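You operate a simulated robot arm through the tools that you are given. There is no shell and no other tool.

Carry out the task below with a simulated two-armed robot. There is one attempt and no reset: what you move stays moved.

## Task
Cover small dish 29, tape it and put it back in its ring.
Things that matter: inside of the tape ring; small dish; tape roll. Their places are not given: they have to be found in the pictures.

It is judged by the outcome, as a careful person would: the job done as asked, and still so three seconds after it is handed in. It fails if anything else is knocked over, pushed out of place, dropped, spilled or broken. Lids that push on must go on centred and level and be pressed home; caps that screw on are set level and turned clockwise until they are tight.

## Robot
Two 6-joint arms with two-finger grippers on one trunk that stands fixed in place. Base frame: the origin is at the foot of the trunk, x ahead of it, y to its left, z up. Lengths are in m, angles in degrees, forces in N, time in s.
The left shoulder is at [0.061, 0.143, 0.9], the right one opposite. With the tool pointing down near the work surface each hand reaches from about 0.3 to 0.72 m from the base axis, measured 20 degrees to its own side. Payload 2.45 kg a hand.
The TCP of each hand is the grasp point between the finger pads, 0.026 m short of the fingertips. In the tool frame z runs along the fingers and y along their closing line. Largest opening 0.096 m; the body of the gripper starts 0.069 m behind the TCP.
Orientation is that of the tool frame in the base frame, as [roll, pitch, yaw] about the fixed x, y, z axes, in that order (R = Rz(yaw) Ry(pitch) Rx(roll)). With the fingers straight down and closing along the base's y, the tool's x points along the base's -x, its y along +y and its z along -z.

## Interface
- The arms move only by the tool step_arm. It takes "left_commands", "right_commands" or both (then of equal length, played together; a hand with none holds still); each is a list of rows, each a list of 7 numbers: the shift along the tool's x, y, z in m, then the turn, a rotation vector about the tool's x, y, z in degrees, then the gripper command, from -1 (shut) to 1 (fully open), values between in proportion. In form: [[tx, ty, tz, wx, wy, wz, hand], ...]. A call has 1 to 20 rows; each row shifts and turns the commanded pose from where the row before left it, along the tool's axes as they then stand. Rows are played at 5 a second. More than 0.05 m and 8.6 degrees between two rows, or a gripper value outside its range, and nothing of the call is played. A pose out of reach is approached as far as the arm can. The call stops where the force on the tool passes 40 N (or 10 N more than at its start, if that is more) or the arm is blocked; 0.2 s more then pass. The fingers move at their own pace and stop on an object; they squeeze with about 37 N. The grip force told is the motor's: it shows also when the fingers shut on nothing. Time passes only in rows, and 0.2 s behind the last, so rows that do not move let the fingers close. It gives the time, the measured TCP pose, the force on the tool (base axes), the opening and the grip force at its end, in the units of the frame above (readings bear some noise), with the torque about the TCP (base axes, N m) and any sound that the robot's microphone picked up.
- Cameras (640 x 400 px; columns grow to the right, rows downward): "scene" is now at [0.1396, 0.0046, 1.5052]; the picture's right is [0.04, -1.00, 0.00], its down [-0.73, -0.03, -0.68] and it looks along [0.68, 0.03, -0.73] (base axes); focal length 320 px, centre (320, 200). "left" rides on the left gripper at [0.082, -0.003, -0.098] in its tool frame; the picture's right is [0.04, 1.00, 0.00], its down [-0.73, 0.03, -0.68] and it looks along [-0.68, 0.03, 0.73] (tool axes); focal length 256 px, centre (320, 200). "right" rides on the right gripper at [0.082, 0.003, -0.098] in its tool frame; the picture's right is [-0.04, 1.00, 0.00], its down [-0.73, -0.03, -0.68] and it looks along [-0.68, -0.03, 0.73] (tool axes); focal length 256 px, centre (320, 200).
- camera(camera): a new picture of that camera. The clock stands still meanwhile.
- slide_trunk(by): slides the trunk up (or, below 0, down) by that many m; the arms and the scene camera ride with it, the base frame stays. It gives what a move gives, with no picture.
- turn_head(pan, tilt): turns the head with the scene camera to pan (to the left, within 86 degrees either way) and tilt (down, from -29 to 69), counted from straight ahead of the robot. It gives what a move gives.
- measure_at(camera, pixels): for up to 12 pixels [column, row] of the newest picture of that camera ("zoom" is the newest enlarged one), the place [x, y, z] in the base frame of the surface seen there, good to about 0.002 m. The clock stands still meanwhile.
- close_up(camera, box): a new picture of the part [left, top, right, bottom] of that camera's present view, enlarged. The clock stands still meanwhile.
- job_done(): hands the job in; it is judged then, once.

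Open the grippers and draw the arms clear of the work before you hand the job in, unless the task says otherwise.

The tools are called after ">>>" as a command line: name --argument value ..., lists and objects as JSON in quotes. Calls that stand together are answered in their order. step_arm: Moves the arms, as the interface text tells. Its arguments: {"type":"object","properties":{"left_commands":{"type":"array","items":{"type":"array","items":{"type":"number"}}},"right_commands":{"type":"array","items":{"type":"array","items":{"type":"number"}}}},"required":[]} The other tools are called the same way: slide_trunk (by) slides the trunk up or down; turn_head (pan, tilt) turns the head that bears the scene camera; camera (camera) takes a picture; measure_at (camera, pixels) gives the place of the surface under pixels of a picture; close_up (camera, box) takes an enlarged picture of a part of a camera's view; job_done () hands the job in.

At the start:

```text
time: 0.0
left_tcp_pos: [0.456, 0.2207, 1.2296]
left_tcp_rot: [180.0, -0.1, -179.8]
left_ft_force: [-0.4, 0.2, 0.2]
left_wrist_torque: [-0.01, -0.02, -0.03]
left_width: 0.096
left_grip_force: 0.0
right_tcp_pos: [0.4563, -0.1832, 1.231]
right_tcp_rot: [-180.0, 0.0, -180.0]
right_ft_force: [-0.2, -0.4, 0.1]
right_wrist_torque: [0.02, -0.01, -0.01]
right_width: 0.0961
right_grip_force: 0.0
trunk travel left (down, up): [-0.525, 0.065]
head pan, tilt: [2.1, 47.0]
```

scene: 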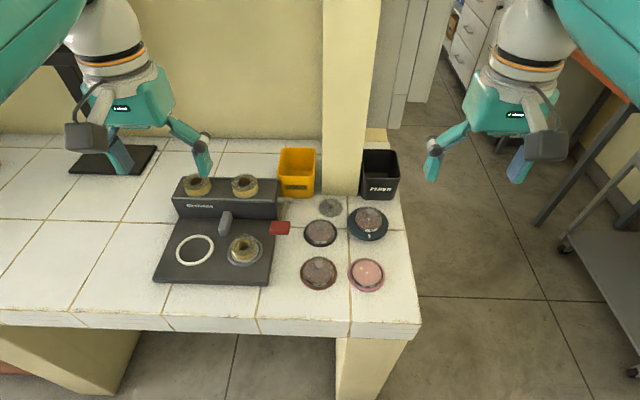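
right: 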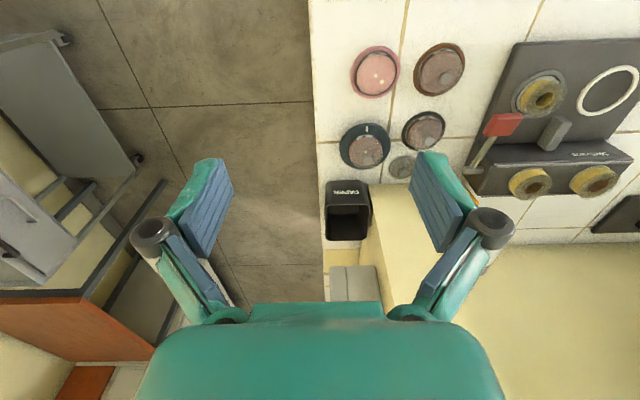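
left: 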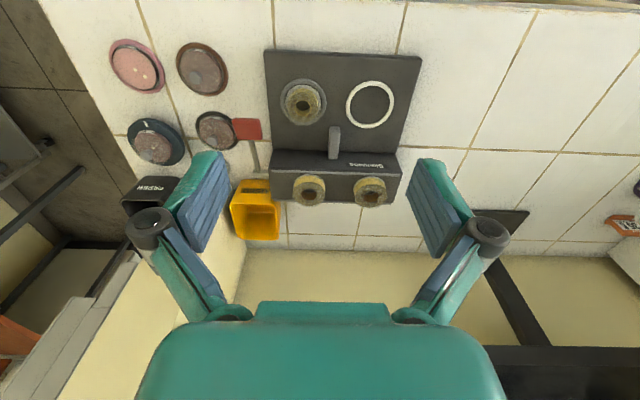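

I begin by looking closer at the work area: the dark plate with white ring around (195,250), the dishes around (320,230)-(367,275), and the stand with tape rolls.

>>> close_up --camera "scene" --box '[140, 160, 300, 290]'

>>> close_up --camera "scene" --box '[270, 180, 420, 300]'

>>> close_up --camera "left" --box '[90, 20, 430, 232]'

>>> close_up --camera "right" --box '[310, 20, 640, 226]'

```text
3.08 times, centred on (220, 225) of scene
```

zoom: 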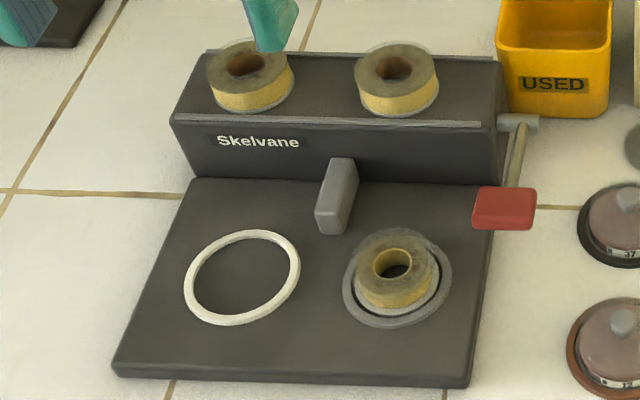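

```text
3.33 times, centred on (345, 240) of scene
```

zoom: 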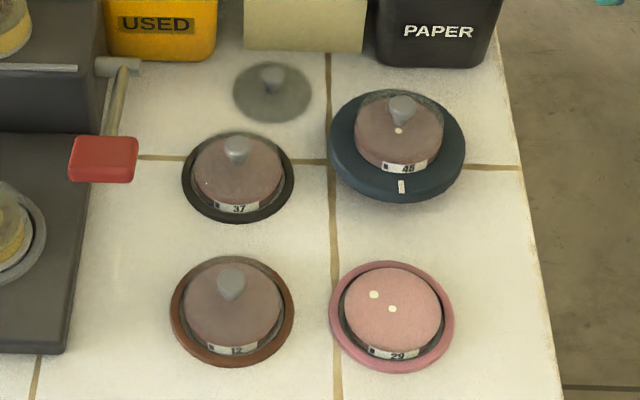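

```text
1.88 times, centred on (260, 126) of left
```

zoom: 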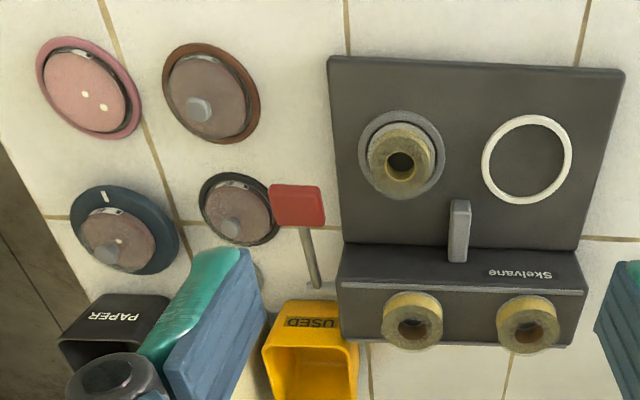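

```text
1.94 times, centred on (475, 123) of right
```

zoom: 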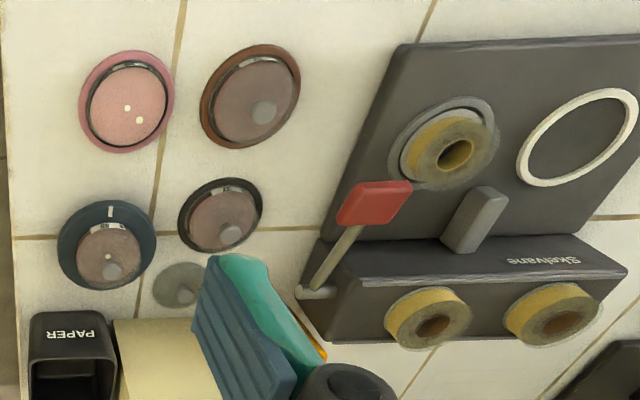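

The loose lid lies at about (330,207), dish 29 open in the pink ring at (367,275), and the Skelvane taper carries a roll at (244,250) beside a white ring at (195,250). I measure the main points now.

>>> camera --camera "scene"

>>> measure_at --camera "scene" --pixels '[[367, 273], [384, 275], [330, 207], [330, 198], [320, 233], [319, 272], [368, 222], [195, 250], [244, 243], [226, 222], [280, 227], [300, 290]]'

>>> measure_at --camera "scene" --pixels '[[200, 183], [246, 184], [222, 186], [195, 236], [213, 249], [177, 252], [193, 264], [232, 263], [258, 262], [160, 278], [266, 282], [300, 170]]'

```text
taken
```

scene: 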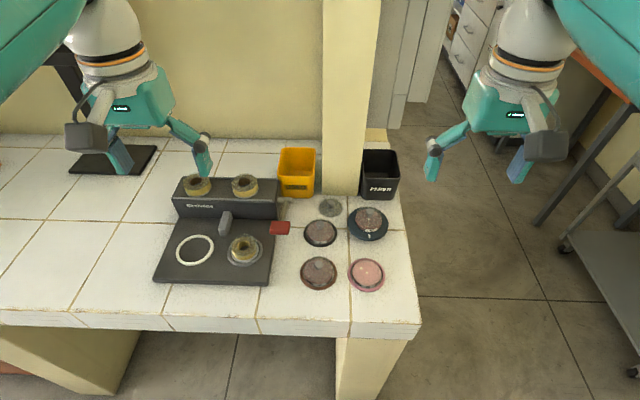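

```text
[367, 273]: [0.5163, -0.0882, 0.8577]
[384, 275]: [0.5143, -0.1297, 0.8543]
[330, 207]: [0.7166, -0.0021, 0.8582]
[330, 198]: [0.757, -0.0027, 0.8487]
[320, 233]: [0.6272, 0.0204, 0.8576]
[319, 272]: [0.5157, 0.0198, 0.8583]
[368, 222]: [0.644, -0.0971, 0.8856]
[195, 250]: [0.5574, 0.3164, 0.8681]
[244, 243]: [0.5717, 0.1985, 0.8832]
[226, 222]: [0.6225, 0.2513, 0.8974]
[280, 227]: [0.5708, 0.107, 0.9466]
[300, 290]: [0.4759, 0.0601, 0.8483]
```

```text
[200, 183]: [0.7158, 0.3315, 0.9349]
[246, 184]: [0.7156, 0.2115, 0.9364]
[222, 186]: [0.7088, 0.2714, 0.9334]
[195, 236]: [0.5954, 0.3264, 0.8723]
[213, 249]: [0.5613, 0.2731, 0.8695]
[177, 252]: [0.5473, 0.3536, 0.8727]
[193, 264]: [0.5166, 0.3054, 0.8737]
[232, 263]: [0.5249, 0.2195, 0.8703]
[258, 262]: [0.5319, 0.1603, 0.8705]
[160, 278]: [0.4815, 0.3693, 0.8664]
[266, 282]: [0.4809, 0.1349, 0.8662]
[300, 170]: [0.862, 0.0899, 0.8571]
```

The table is at z≈0.849 and the taper plate at z≈0.868. I lower both hands about 0.2 m over free space, to look closer with the wrist cameras.

>>> step_arm --left_commands '[[0, 0.006, 0.04, 0, 0, 0, 1], [0, 0.006, 0.04, 0, 0, 0, 1], [0, 0.006, 0.04, 0, 0, 0, 1], [0, 0.006, 0.04, 0, 0, 0, 1], [0, 0.006, 0.04, 0, 0, 0, 1]]' --right_commands '[[0, 0.026, 0.04, 0, 0, 0, 1], [0, 0.026, 0.04, 0, 0, 0, 1], [0, 0.026, 0.04, 0, 0, 0, 1], [0, 0.026, 0.04, 0, 0, 0, 1], [0, 0.026, 0.04, 0, 0, 0, 1]]'

>>> camera --camera "right"

>>> camera --camera "left"

>>> camera --camera "scene"

```text
time: 1.2
left_tcp_pos: [0.4556, 0.251, 1.0277]
left_tcp_rot: [-179.9, 0.0, -179.8]
left_ft_force: [0.4, 0.0, -0.3]
left_wrist_torque: [-0.03, 0.03, -0.02]
left_width: 0.0959
left_grip_force: 0.1
right_tcp_pos: [0.457, -0.0513, 1.0306]
right_tcp_rot: [179.9, -0.1, -179.9]
right_ft_force: [-0.2, 0.0, 0.5]
right_wrist_torque: [0.02, 0.04, 0.0]
right_width: 0.0961
right_grip_force: 0.1
trunk travel left (down, up): [-0.525, 0.065]
head pan, tilt: [2.1, 47.0]
```

```text
taken
```

right: 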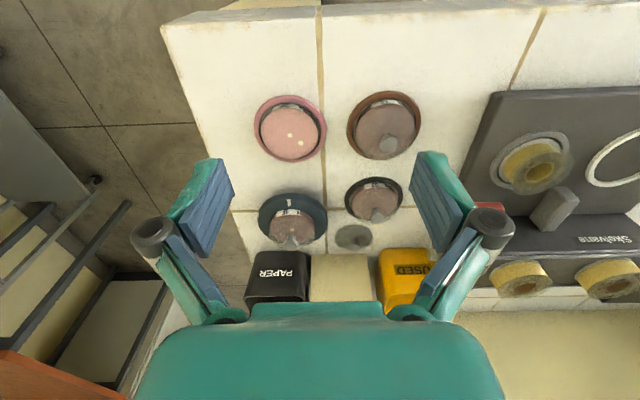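

```text
taken
```

left: 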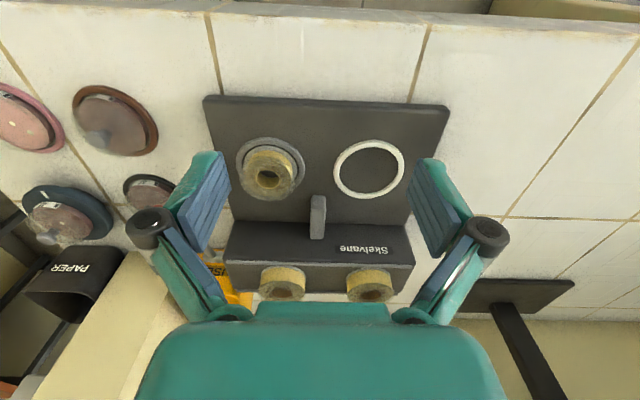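

```text
taken
```

scene: 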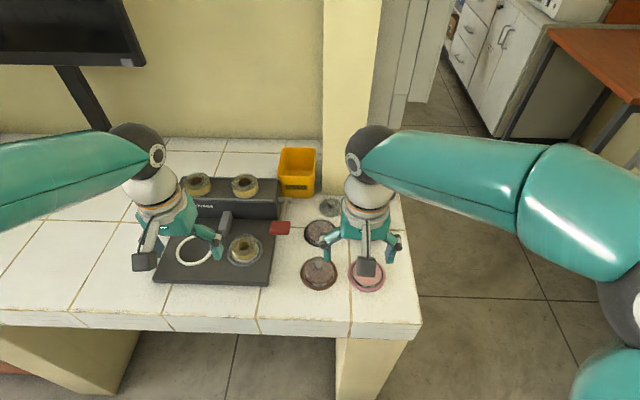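

A monitor has come into view at upper left (60,30); it or other items nearby may hold information. I turn the head to look around.

>>> turn_head --pan 30 --tilt 25

>>> camera --camera "scene"

>>> close_up --camera "left" --box '[200, 80, 460, 242]'

>>> close_up --camera "right" --box '[230, 80, 450, 260]'

```text
time: 2.1
left_tcp_pos: [0.4556, 0.2495, 1.0289]
left_tcp_rot: [180.0, 0.0, -179.8]
left_ft_force: [-0.5, 0.4, -0.6]
left_wrist_torque: [0.03, -0.03, 0.0]
left_width: 0.0961
left_grip_force: 0.0
right_tcp_pos: [0.4561, -0.0536, 1.0327]
right_tcp_rot: [-180.0, 0.0, -180.0]
right_ft_force: [1.2, -0.5, 0.8]
right_wrist_torque: [0.0, 0.01, -0.01]
right_width: 0.096
right_grip_force: 0.0
trunk travel left (down, up): [-0.525, 0.065]
head pan, tilt: [30.0, 25.0]
```

```text
taken
```

scene: 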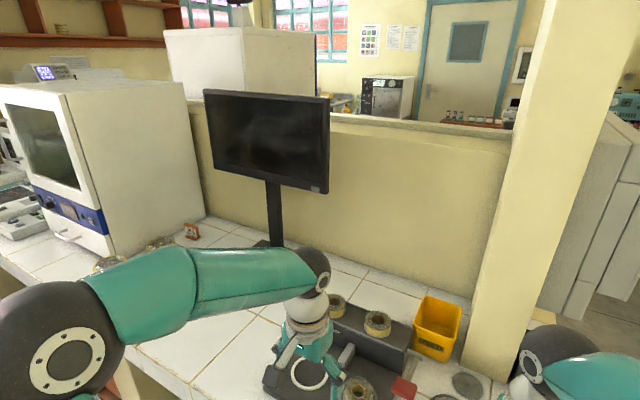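

```text
2.46 times, centred on (330, 161) of left
```

zoom: 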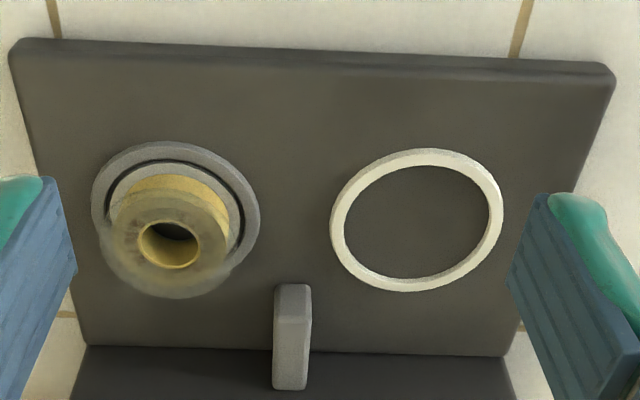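

```text
2.22 times, centred on (340, 170) of right
```

zoom: 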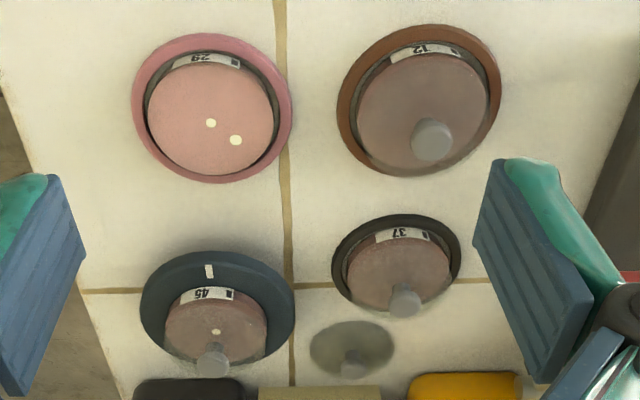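

The monitor is blank. I turn the head back toward the taper and enlarge the roll on the spindle and the spare rolls to see whether the mounted one is used up.

>>> turn_head --pan 15 --tilt 50

>>> camera --camera "scene"

>>> close_up --camera "left" --box '[230, 130, 310, 205]'

>>> close_up --camera "left" --box '[220, 215, 420, 310]'

```text
time: 3.0
left_tcp_pos: [0.4548, 0.2514, 1.029]
left_tcp_rot: [179.9, 0.0, -179.8]
left_ft_force: [0.5, -0.4, 1.2]
left_wrist_torque: [-0.01, -0.05, 0.0]
left_width: 0.0961
left_grip_force: 0.0
right_tcp_pos: [0.4546, -0.0529, 1.0329]
right_tcp_rot: [180.0, 0.0, -180.0]
right_ft_force: [0.4, -0.8, -0.2]
right_wrist_torque: [-0.01, 0.0, 0.01]
right_width: 0.096
right_grip_force: 0.1
trunk travel left (down, up): [-0.525, 0.065]
head pan, tilt: [15.0, 50.0]
```

```text
taken
```

scene: 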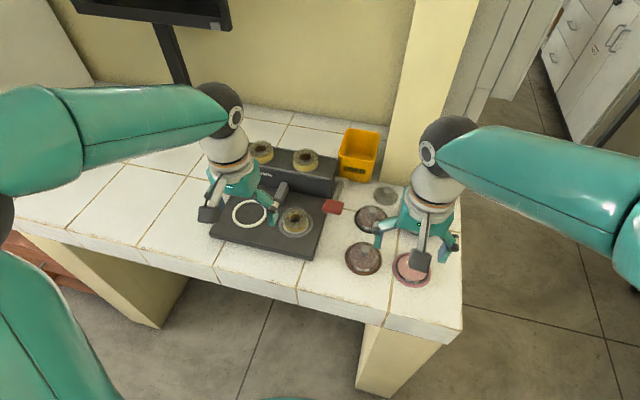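

```text
5.33 times, centred on (270, 168) of left
```

zoom: 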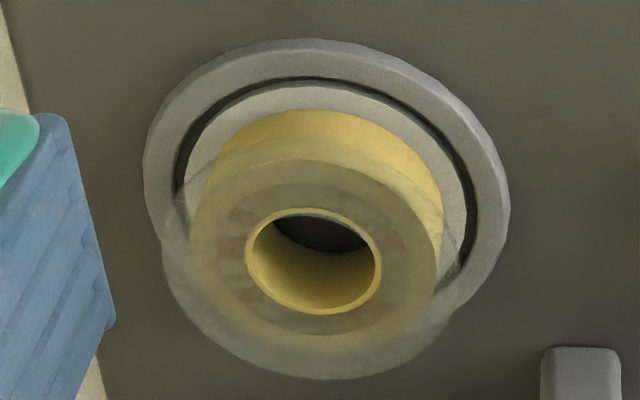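

```text
3.20 times, centred on (320, 262) of left
```

zoom: 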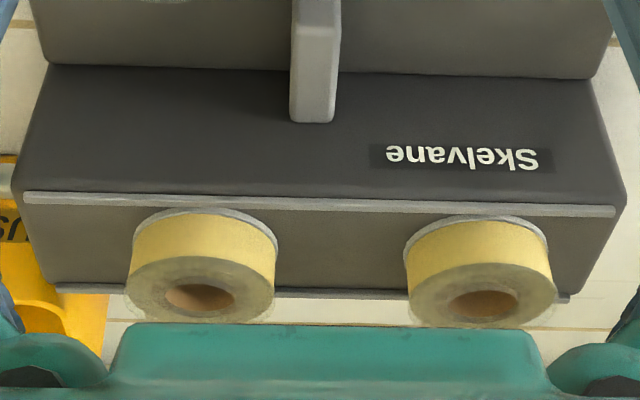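

The mounted roll seems to show less tape inside its clear flanges than the spares. I enlarge the spares and the mounted roll further for a fair comparison.

>>> close_up --camera "scene" --box '[240, 135, 330, 191]'

>>> close_up --camera "scene" --box '[225, 180, 345, 255]'

>>> close_up --camera "left" --box '[250, 255, 320, 305]'

>>> close_up --camera "right" --box '[470, 110, 640, 310]'

```text
7.11 times, centred on (285, 163) of scene
```

zoom: 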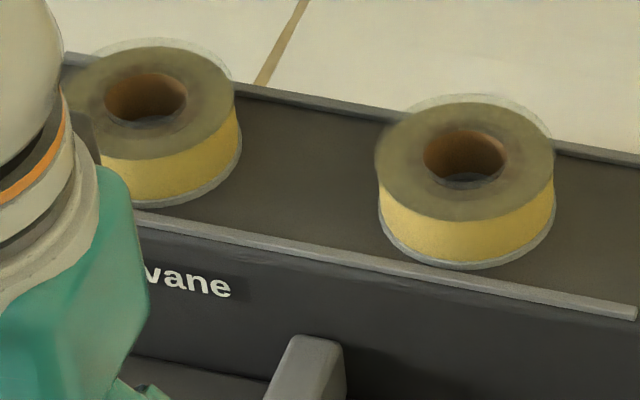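

```text
5.33 times, centred on (285, 218) of scene
```

zoom: 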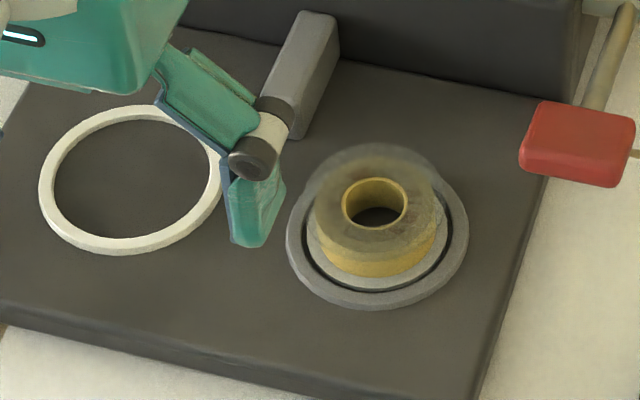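

```text
8.00 times, centred on (285, 280) of left
```

zoom: 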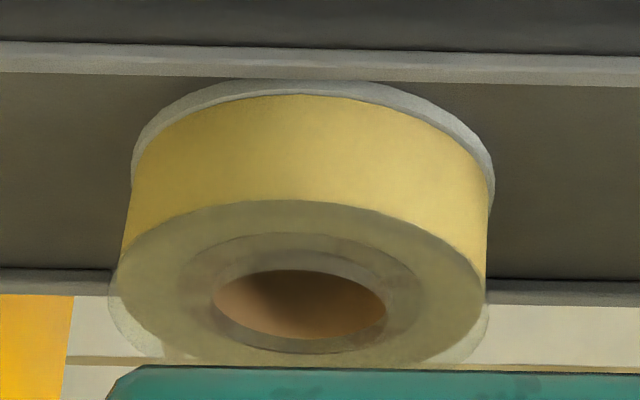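

```text
2.00 times, centred on (555, 210) of right
```

zoom: 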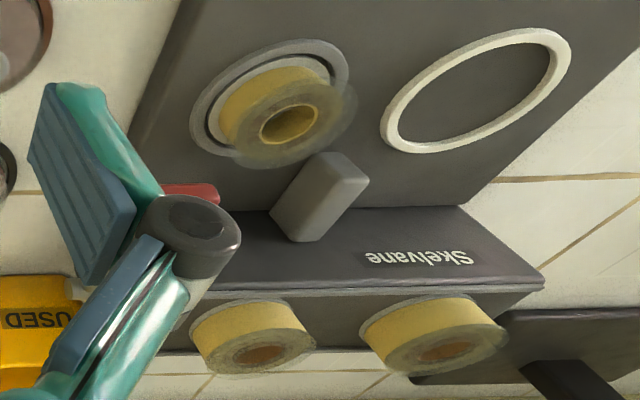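

The mounted roll differs from the spares (yellow core, smaller wound diameter). I measure the heights and radii on a zoom of the mounted roll.

>>> close_up --camera "left" --box '[230, 130, 310, 180]'

>>> close_up --camera "left" --box '[230, 155, 310, 205]'

>>> measure_at --camera "zoom" --pixels '[[320, 150], [250, 175], [385, 180], [315, 205], [200, 170], [440, 180], [310, 260], [310, 310], [170, 200], [465, 200], [310, 30], [600, 100]]'

```text
8.00 times, centred on (270, 155) of left
```

zoom: 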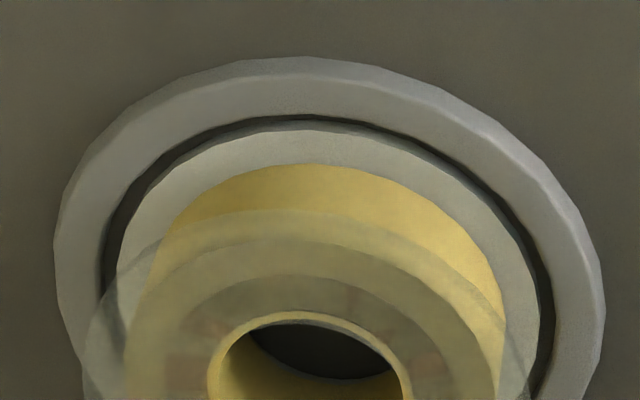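

```text
8.00 times, centred on (270, 180) of left
```

zoom: 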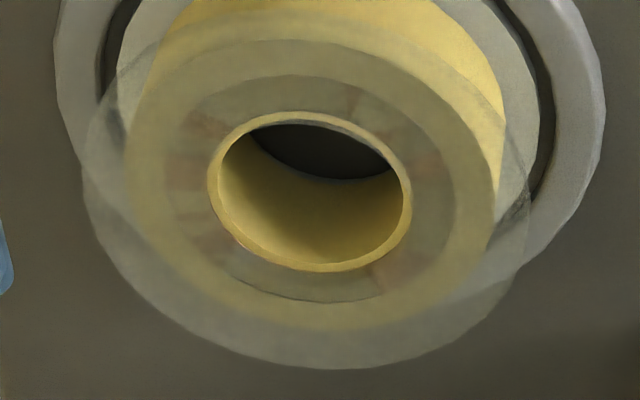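

```text
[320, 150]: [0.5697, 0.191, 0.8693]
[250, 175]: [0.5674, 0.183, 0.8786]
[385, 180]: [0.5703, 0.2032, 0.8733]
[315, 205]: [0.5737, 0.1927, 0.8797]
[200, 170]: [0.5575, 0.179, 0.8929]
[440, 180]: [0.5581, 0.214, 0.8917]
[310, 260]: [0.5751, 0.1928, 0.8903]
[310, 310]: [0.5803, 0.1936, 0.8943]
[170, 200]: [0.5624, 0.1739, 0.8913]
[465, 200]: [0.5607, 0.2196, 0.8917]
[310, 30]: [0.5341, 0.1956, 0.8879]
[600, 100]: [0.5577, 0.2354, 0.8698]
```

The mounted roll still holds about half its tape on its hub, so it looks usable. Now I look closely at dish 29, the loose lid and the lever for dimensions.

>>> close_up --camera "right" --box '[240, 85, 340, 170]'

>>> measure_at --camera "zoom" --pixels '[[320, 200], [300, 90], [300, 110], [300, 130], [330, 310], [330, 340], [330, 370], [120, 220], [150, 220], [500, 220], [530, 220], [320, 385]]'

>>> close_up --camera "right" --box '[320, 170, 430, 260]'

>>> close_up --camera "scene" --box '[300, 150, 400, 220]'

```text
4.71 times, centred on (290, 128) of right
```

zoom: 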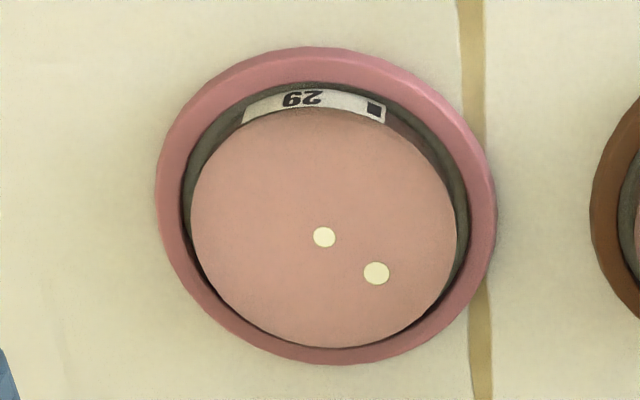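

```text
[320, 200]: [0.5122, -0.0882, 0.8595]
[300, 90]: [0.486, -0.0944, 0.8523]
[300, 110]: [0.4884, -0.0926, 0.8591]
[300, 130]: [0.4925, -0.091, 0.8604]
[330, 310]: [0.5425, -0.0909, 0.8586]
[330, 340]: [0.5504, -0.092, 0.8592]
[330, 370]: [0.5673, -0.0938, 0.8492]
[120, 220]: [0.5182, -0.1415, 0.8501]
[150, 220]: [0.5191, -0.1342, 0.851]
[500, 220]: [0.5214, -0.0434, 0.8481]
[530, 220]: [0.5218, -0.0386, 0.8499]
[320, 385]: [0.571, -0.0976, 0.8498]
```

```text
4.44 times, centred on (375, 215) of right
```

zoom: 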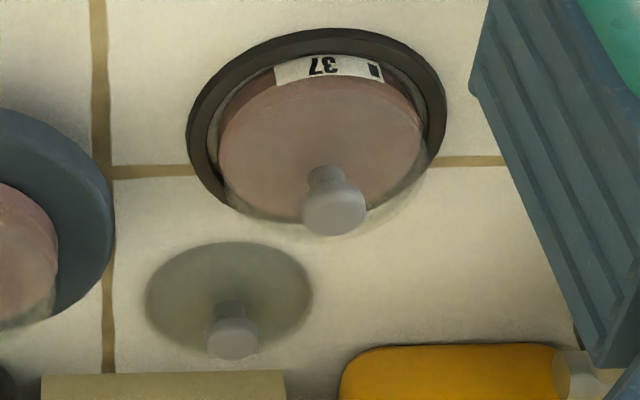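

```text
5.71 times, centred on (350, 185) of scene
```

zoom: 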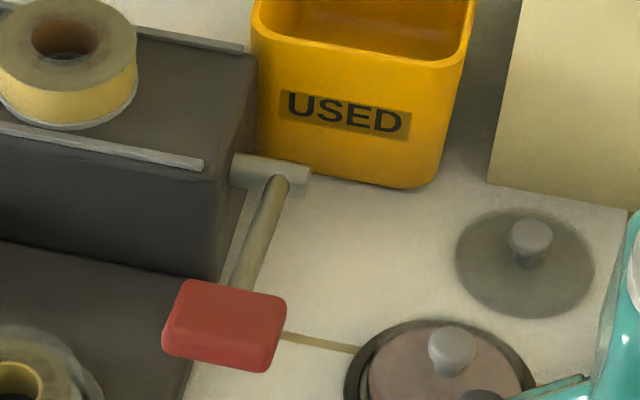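

Dish 29 is roughly 0.06 m across with its top near z 0.860. I measure the lid, its knob and the lever in this last zoom.

>>> measure_at --camera "zoom" --pixels '[[530, 235], [530, 260], [490, 270], [570, 275], [460, 262], [590, 267], [530, 310], [300, 180], [240, 170], [258, 230], [225, 300], [230, 350]]'

>>> close_up --camera "scene" --box '[340, 230, 440, 290]'

```text
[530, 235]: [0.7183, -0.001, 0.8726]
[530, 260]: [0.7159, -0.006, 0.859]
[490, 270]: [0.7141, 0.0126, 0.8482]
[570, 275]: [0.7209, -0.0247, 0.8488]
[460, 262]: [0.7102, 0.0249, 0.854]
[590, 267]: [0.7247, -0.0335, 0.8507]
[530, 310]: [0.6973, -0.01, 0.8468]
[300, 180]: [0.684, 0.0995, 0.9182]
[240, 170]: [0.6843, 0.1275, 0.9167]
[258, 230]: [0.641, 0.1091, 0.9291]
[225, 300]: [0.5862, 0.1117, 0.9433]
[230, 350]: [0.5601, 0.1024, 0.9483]
```

```text
6.40 times, centred on (390, 260) of scene
```

zoom: 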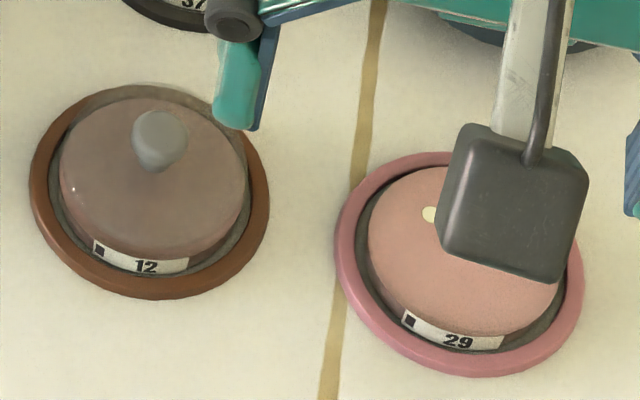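

Knob top of the loose lid is z≈0.873 at about (0.717,-0.003); the lever's pivot is at (0.684, 0.11, 0.917) and its red handle at (0.57,0.105,0.946). I bring the right hand forward above the lid to look at it and check reach.

>>> step_arm --right_commands '[[-0.04, 0.012, 0, 0, 0, 0, 1], [-0.04, 0.012, 0, 0, 0, 0, 1], [-0.04, 0.012, 0.005, 0, 0, 0, 1], [-0.04, 0.012, 0.005, 0, 0, 0, 1]]'

>>> camera --camera "right"

>>> close_up --camera "scene" --box '[330, 230, 450, 300]'

```text
time: 4.0
left_tcp_pos: [0.4559, 0.2511, 1.0281]
left_tcp_rot: [-180.0, -0.1, -179.7]
left_ft_force: [0.7, -0.2, 0.2]
left_wrist_torque: [-0.02, 0.01, 0.01]
left_width: 0.0962
left_grip_force: 0.0
right_tcp_pos: [0.6154, -0.0028, 1.0198]
right_tcp_rot: [-179.8, -0.4, -179.9]
right_ft_force: [0.0, -0.1, -0.7]
right_wrist_torque: [0.02, 0.02, 0.02]
right_width: 0.096
right_grip_force: 0.2
trunk travel left (down, up): [-0.525, 0.065]
head pan, tilt: [15.0, 50.0]
```

```text
taken
```

right: 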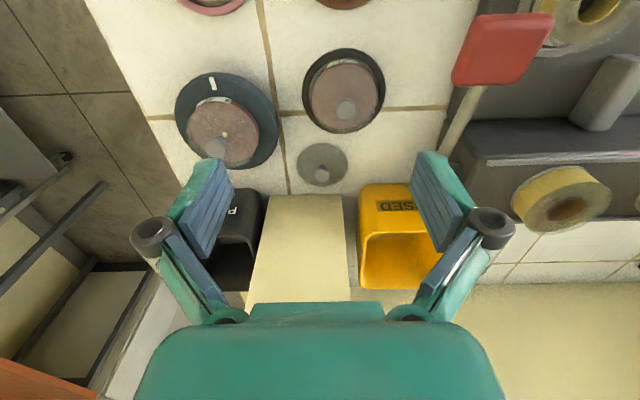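

```text
5.33 times, centred on (390, 265) of scene
```

zoom: 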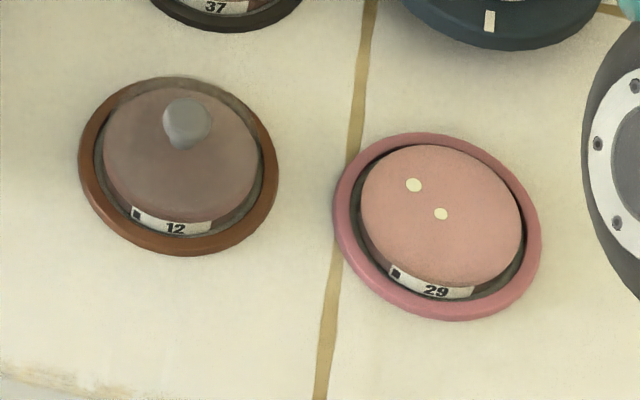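

The lid lies right in front of the pillar, between the bins. I measure the pillar face, bins' rims and the lid edges from the right camera.

>>> measure_at --camera "right" --pixels '[[308, 192], [308, 200], [308, 240], [268, 198], [342, 198], [366, 188], [395, 188], [366, 225], [236, 195], [262, 200], [262, 235], [400, 206]]'

>>> close_up --camera "right" --box '[282, 130, 362, 190]'

>>> measure_at --camera "zoom" --pixels '[[320, 345], [320, 325], [320, 362], [120, 260], [510, 260], [320, 115], [320, 440], [200, 250], [440, 250], [320, 200], [290, 350], [350, 350]]'

```text
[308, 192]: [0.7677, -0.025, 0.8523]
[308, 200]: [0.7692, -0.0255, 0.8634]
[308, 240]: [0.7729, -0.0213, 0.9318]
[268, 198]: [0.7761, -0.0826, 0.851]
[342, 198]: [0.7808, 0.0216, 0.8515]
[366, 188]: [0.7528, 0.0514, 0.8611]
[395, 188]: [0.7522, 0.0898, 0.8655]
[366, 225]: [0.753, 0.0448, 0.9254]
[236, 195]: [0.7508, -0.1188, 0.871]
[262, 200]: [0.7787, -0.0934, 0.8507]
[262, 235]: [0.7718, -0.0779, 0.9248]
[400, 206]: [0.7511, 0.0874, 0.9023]
```

```text
6.67 times, centred on (322, 160) of right
```

zoom: 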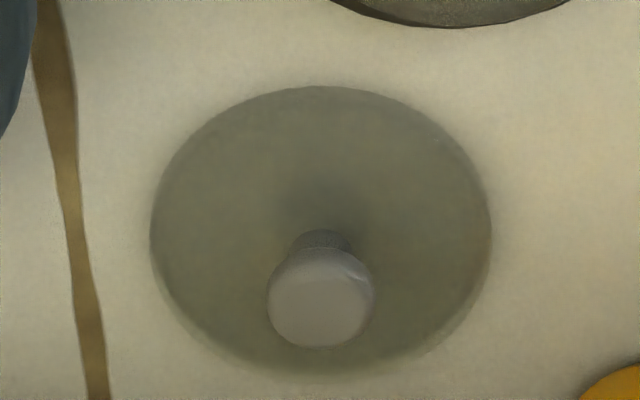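

```text
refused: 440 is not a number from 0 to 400
```

I repeat the lid measurement with pixels inside the zoomed picture.

>>> measure_at --camera "zoom" --pixels '[[322, 297], [322, 250], [275, 297], [368, 297], [322, 335], [158, 230], [485, 230], [320, 95], [320, 365], [200, 200], [440, 200], [320, 180]]'

```text
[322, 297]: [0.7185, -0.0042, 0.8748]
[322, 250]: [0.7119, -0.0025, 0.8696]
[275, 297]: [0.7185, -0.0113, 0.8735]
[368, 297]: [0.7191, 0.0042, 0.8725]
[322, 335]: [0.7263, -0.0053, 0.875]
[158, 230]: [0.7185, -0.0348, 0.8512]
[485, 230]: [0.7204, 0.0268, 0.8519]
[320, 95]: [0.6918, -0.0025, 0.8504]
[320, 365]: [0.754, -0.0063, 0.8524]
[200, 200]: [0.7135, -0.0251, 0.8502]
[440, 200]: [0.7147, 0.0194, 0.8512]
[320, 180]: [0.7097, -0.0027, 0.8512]
```

The lid's knob is about 16 mm wide with its top at z≈0.874, centre (0.719,-0.004). Now I measure dishes 29 and 12 in an enlarged scene view.

>>> close_up --camera "scene" --box '[385, 248, 440, 292]'

>>> measure_at --camera "zoom" --pixels '[[320, 200], [80, 180], [110, 190], [140, 200], [520, 200], [550, 215], [580, 220], [330, 50], [300, 350], [300, 375], [200, 300], [320, 80]]'

>>> close_up --camera "scene" --box '[335, 235, 390, 285]'

>>> measure_at --camera "zoom" --pixels '[[340, 140], [340, 170], [160, 230], [480, 230], [250, 300], [330, 85], [330, 95], [120, 230], [80, 230], [530, 230], [570, 230], [300, 380]]'

```text
9.09 times, centred on (412, 270) of scene
```

zoom: 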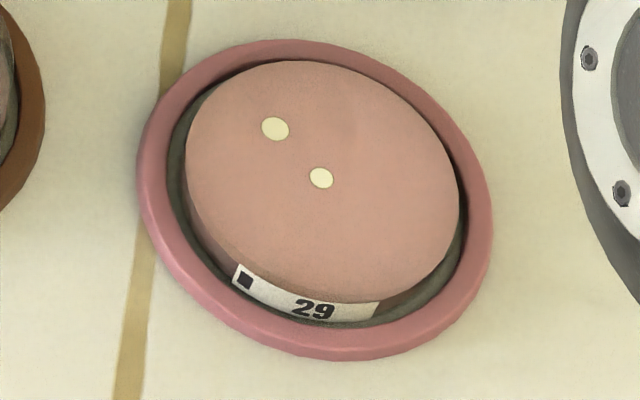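

```text
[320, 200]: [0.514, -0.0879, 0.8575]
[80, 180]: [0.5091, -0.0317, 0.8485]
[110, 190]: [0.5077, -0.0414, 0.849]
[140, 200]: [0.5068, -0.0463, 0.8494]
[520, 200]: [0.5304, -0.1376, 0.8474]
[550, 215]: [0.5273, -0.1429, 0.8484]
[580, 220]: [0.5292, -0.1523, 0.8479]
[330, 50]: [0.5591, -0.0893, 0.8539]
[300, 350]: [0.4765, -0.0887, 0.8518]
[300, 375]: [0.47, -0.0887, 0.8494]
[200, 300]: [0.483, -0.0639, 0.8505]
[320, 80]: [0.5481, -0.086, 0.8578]
```

```text
8.00 times, centred on (362, 260) of scene
```

zoom: 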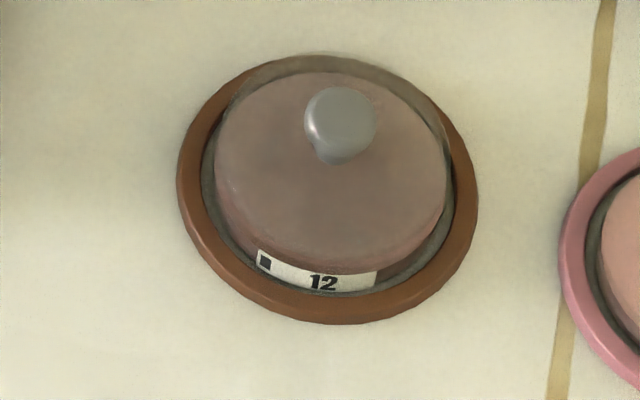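

```text
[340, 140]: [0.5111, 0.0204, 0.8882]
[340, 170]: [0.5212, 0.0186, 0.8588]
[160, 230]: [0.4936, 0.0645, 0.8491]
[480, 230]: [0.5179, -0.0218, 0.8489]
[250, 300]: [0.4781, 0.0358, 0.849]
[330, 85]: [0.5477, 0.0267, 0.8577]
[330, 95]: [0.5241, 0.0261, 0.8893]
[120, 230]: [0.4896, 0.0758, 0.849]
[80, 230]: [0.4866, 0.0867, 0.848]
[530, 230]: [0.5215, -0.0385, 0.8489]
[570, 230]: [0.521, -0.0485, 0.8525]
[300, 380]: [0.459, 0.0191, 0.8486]
```

Covered dish 12 has its knob top at z≈0.889, so a seated lid sits 15 mm higher than on the table. I draw the right hand back and lower it for a grazing view of dishes 29 and 12.

>>> step_arm --right_commands '[[0.045, -0.014, 0, 0, 0, 0, 1], [0.045, -0.014, 0, 0, 0, 0, 1], [0.045, -0.014, 0, 0, 0, 0, 1], [0.045, -0.014, 0, 0, 0, 0, 1], [0.045, -0.014, 0, 0, 0, 0, 1], [0.045, -0.014, 0, 0, 0, 0, 1], [0, 0, 0.035, 0, 0, 0, 1], [0, 0, 0.035, 0, 0, 0, 1]]'

>>> camera --camera "right"

```text
time: 5.8
left_tcp_pos: [0.4545, 0.25, 1.0293]
left_tcp_rot: [-180.0, 0.0, -179.8]
left_ft_force: [0.3, 0.5, 0.3]
left_wrist_torque: [-0.05, -0.03, -0.02]
left_width: 0.0962
left_grip_force: 0.0
right_tcp_pos: [0.3448, -0.0906, 0.9519]
right_tcp_rot: [179.9, 0.1, -180.0]
right_ft_force: [-0.2, 0.0, 0.0]
right_wrist_torque: [-0.01, -0.02, -0.03]
right_width: 0.0957
right_grip_force: 0.1
trunk travel left (down, up): [-0.525, 0.065]
head pan, tilt: [15.0, 50.0]
```

```text
taken
```

right: 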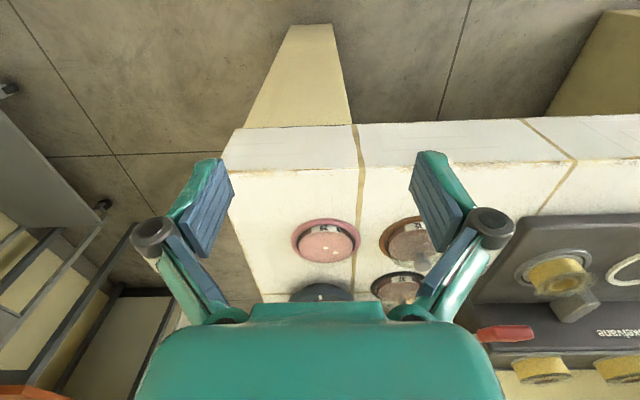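

>>> close_up --camera "right" --box '[280, 205, 370, 275]'

>>> close_up --camera "right" --box '[365, 205, 445, 275]'

>>> close_up --camera "right" --box '[500, 230, 640, 330]'

```text
5.71 times, centred on (325, 240) of right
```

zoom: 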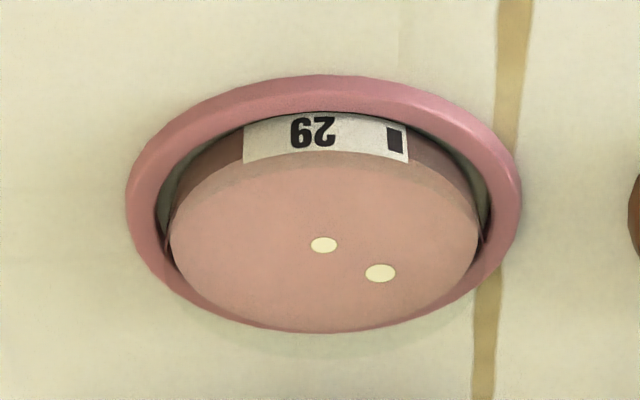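

```text
5.71 times, centred on (405, 240) of right
```

zoom: 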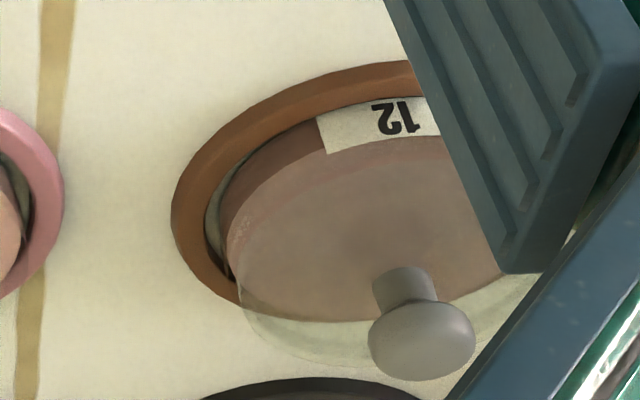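

```text
4.00 times, centred on (570, 280) of right
```

zoom: 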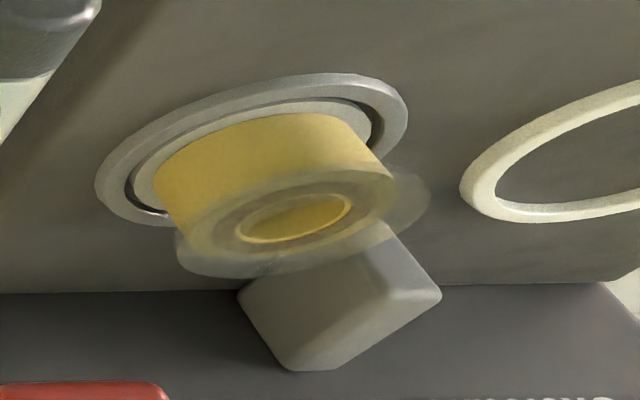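

The dish wall above the agar seems transparent, so I need a grazing view. I tilt the right hand 30° forward and view dishes 12 and 29 nearly from the side.

>>> step_arm --right_commands '[[-0.0185, 0.025, 0, 0, 0, 0, 1], [-0.0185, 0.025, 0, 0, 0, 0, 1], [-0.0185, 0.02, 0, 0, 0, 0, 1], [0, 0, 0, 0, -7.5, 0, 1], [0, 0, 0, 0, -7.5, 0, 1], [0, 0, 0, 0, -7.5, 0, 1], [0, 0, 0, 0, -7.5, 0, 1]]'

>>> camera --camera "right"

```text
time: 7.4
left_tcp_pos: [0.4552, 0.251, 1.0289]
left_tcp_rot: [-179.9, 0.0, -179.9]
left_ft_force: [0.5, -0.4, -0.3]
left_wrist_torque: [0.01, -0.02, 0.06]
left_width: 0.0961
left_grip_force: 0.2
right_tcp_pos: [0.3999, -0.0186, 0.951]
right_tcp_rot: [-180.0, 30.0, 180.0]
right_ft_force: [-1.1, 0.7, -0.6]
right_wrist_torque: [0.03, 0.01, 0.01]
right_width: 0.0961
right_grip_force: 0.1
trunk travel left (down, up): [-0.525, 0.065]
head pan, tilt: [15.0, 50.0]
```

```text
taken
```

right: 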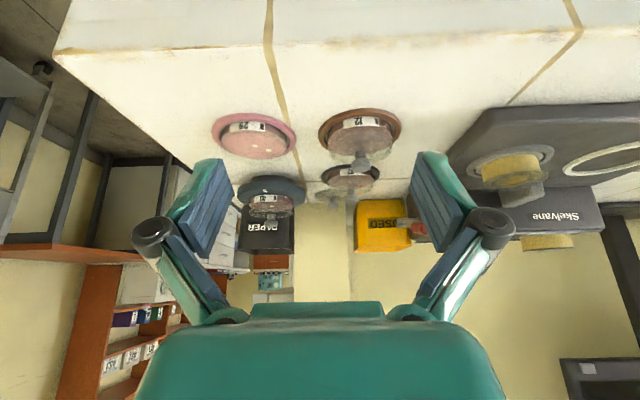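

>>> close_up --camera "right" --box '[310, 95, 410, 175]'

>>> close_up --camera "right" --box '[200, 95, 310, 175]'

>>> close_up --camera "right" --box '[440, 100, 640, 250]'

>>> close_up --camera "right" --box '[230, 160, 400, 260]'

```text
5.00 times, centred on (360, 135) of right
```

zoom: 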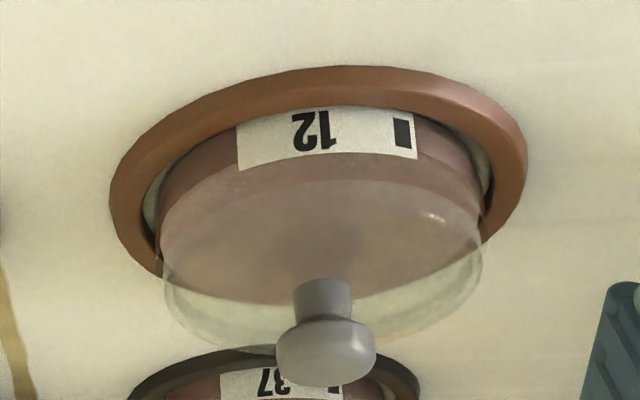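

```text
5.00 times, centred on (255, 135) of right
```

zoom: 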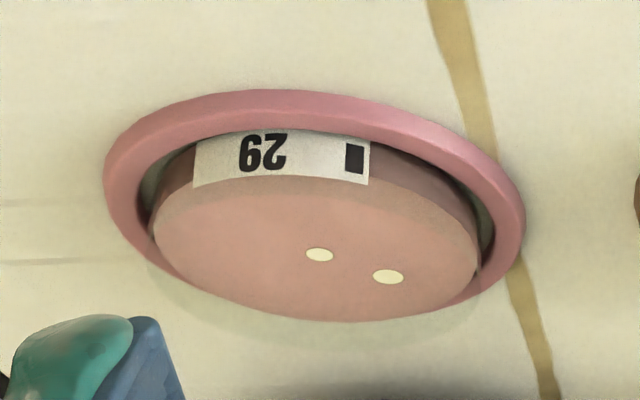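

```text
2.67 times, centred on (540, 175) of right
```

zoom: 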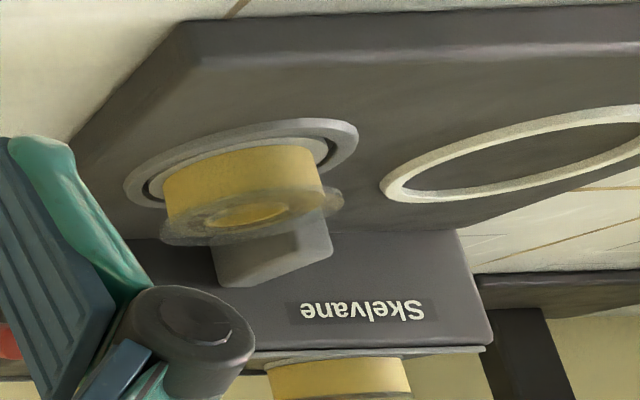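

```text
3.76 times, centred on (315, 210) of right
```

zoom: 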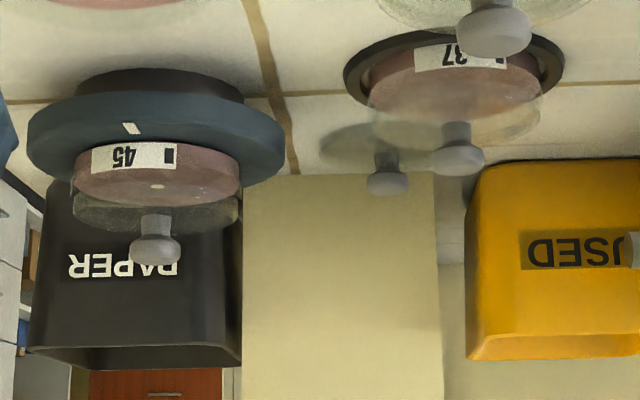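

Dish 12 shows the lid as a clear cap with a stemmed knob on the dish. I enlarge the edge of dish 29 to see if there is a clear rim above the agar.

>>> close_up --camera "right" --box '[215, 135, 265, 170]'

>>> close_up --camera "right" --box '[260, 120, 310, 160]'

>>> close_up --camera "right" --box '[325, 130, 375, 170]'

```text
11.43 times, centred on (240, 152) of right
```

zoom: 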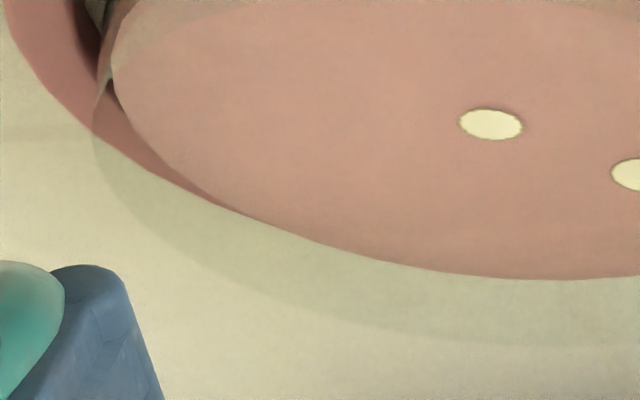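

```text
10.00 times, centred on (285, 140) of right
```

zoom: 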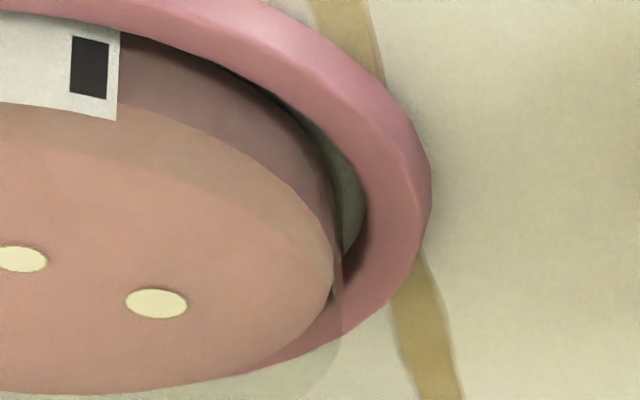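

```text
10.00 times, centred on (350, 150) of right
```

zoom: 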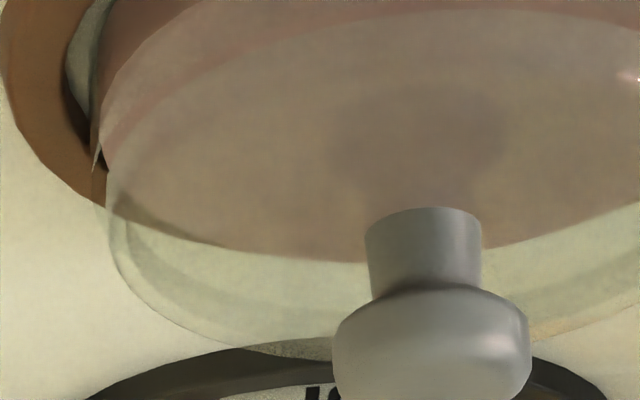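

Dish 29 has a clear glass wall above the agar, and the lid fits at that rim. Now I take the right hand, tilted 22° forward to stay clear of the pillar, up and over toward the lid with the fingers half closed.

>>> step_arm --right_commands '[[0, 0, 0, 0, 8, 0, 0], [-0.01873, 0, -0.04635, 0, 0, 0, -0.1], [-0.0433, 0.0024, 0.0175, 0, 0, 0, -0.1], [-0.0433, 0.0024, 0.0175, 0, 0, 0, -0.1], [-0.0433, 0.0024, 0.0175, 0, 0, 0, -0.1], [-0.0433, 0.0024, 0.0175, 0, 0, 0, -0.1], [-0.0433, 0.0024, 0.0175, 0, 0, 0, -0.1], [-0.0433, 0.0024, 0.0175, 0, 0, 0, -0.1]]'

>>> camera --camera "right"

>>> camera --camera "scene"

```text
time: 9.2
left_tcp_pos: [0.4561, 0.2499, 1.0288]
left_tcp_rot: [-180.0, 0.0, -179.8]
left_ft_force: [-0.7, -0.2, -0.6]
left_wrist_torque: [0.0, 0.0, 0.01]
left_width: 0.0959
left_grip_force: 0.0
right_tcp_pos: [0.6818, -0.005, 1.0012]
right_tcp_rot: [-180.0, 21.8, -180.0]
right_ft_force: [0.6, 0.5, 0.5]
right_wrist_torque: [0.02, 0.0, -0.01]
right_width: 0.0431
right_grip_force: 0.0
trunk travel left (down, up): [-0.525, 0.065]
head pan, tilt: [15.0, 50.0]
```

```text
taken
```

right: 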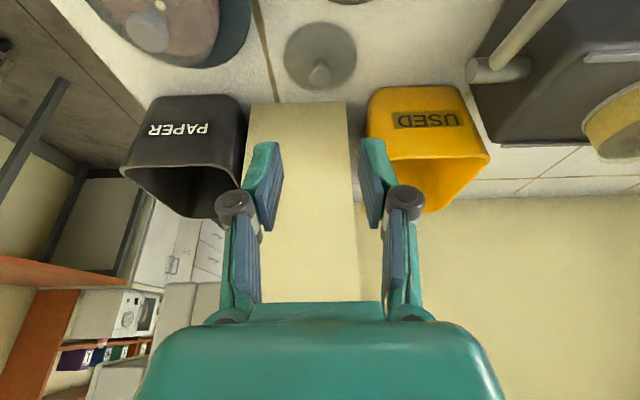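

```text
taken
```

scene: 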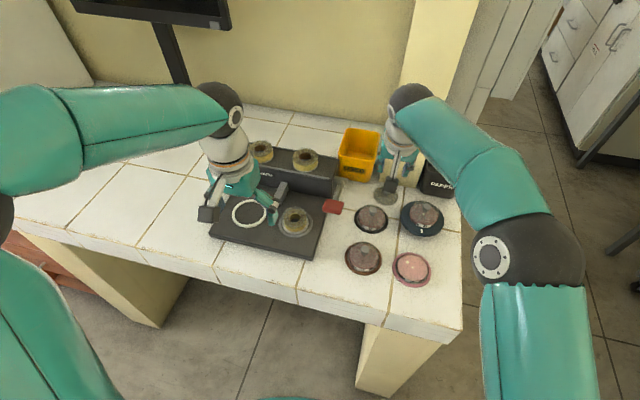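

The right hand is over the lid area at z≈1.0 as commanded. I remeasure the knob from here and, with dish 29 unobstructed in the scene view at (412,268), sample its rim for the centre.

>>> close_up --camera "right" --box '[272, 15, 368, 105]'

>>> measure_at --camera "zoom" --pixels '[[320, 250], [300, 250], [340, 250], [320, 235], [320, 275], [200, 180], [450, 180], [320, 60], [320, 200], [250, 280], [390, 280], [320, 330]]'

>>> close_up --camera "scene" --box '[385, 248, 440, 292]'

```text
4.44 times, centred on (320, 60) of right
```

zoom: 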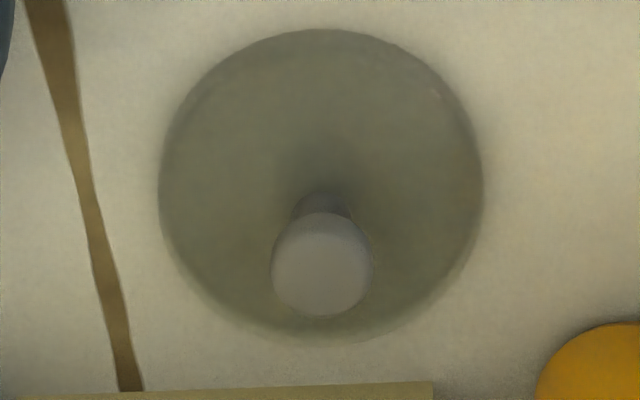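

```text
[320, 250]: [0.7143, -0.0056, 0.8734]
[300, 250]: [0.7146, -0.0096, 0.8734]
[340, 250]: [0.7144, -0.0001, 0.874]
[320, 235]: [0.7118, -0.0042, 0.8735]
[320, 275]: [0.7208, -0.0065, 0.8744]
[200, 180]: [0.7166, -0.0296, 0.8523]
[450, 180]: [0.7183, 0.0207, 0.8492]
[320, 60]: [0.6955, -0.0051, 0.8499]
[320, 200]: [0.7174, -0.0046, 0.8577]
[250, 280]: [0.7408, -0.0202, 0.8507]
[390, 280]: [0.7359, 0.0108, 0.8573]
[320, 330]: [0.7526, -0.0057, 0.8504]
```

```text
9.09 times, centred on (412, 270) of scene
```

zoom: 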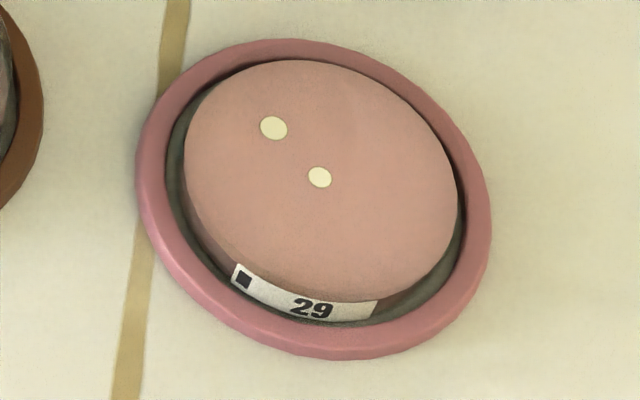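

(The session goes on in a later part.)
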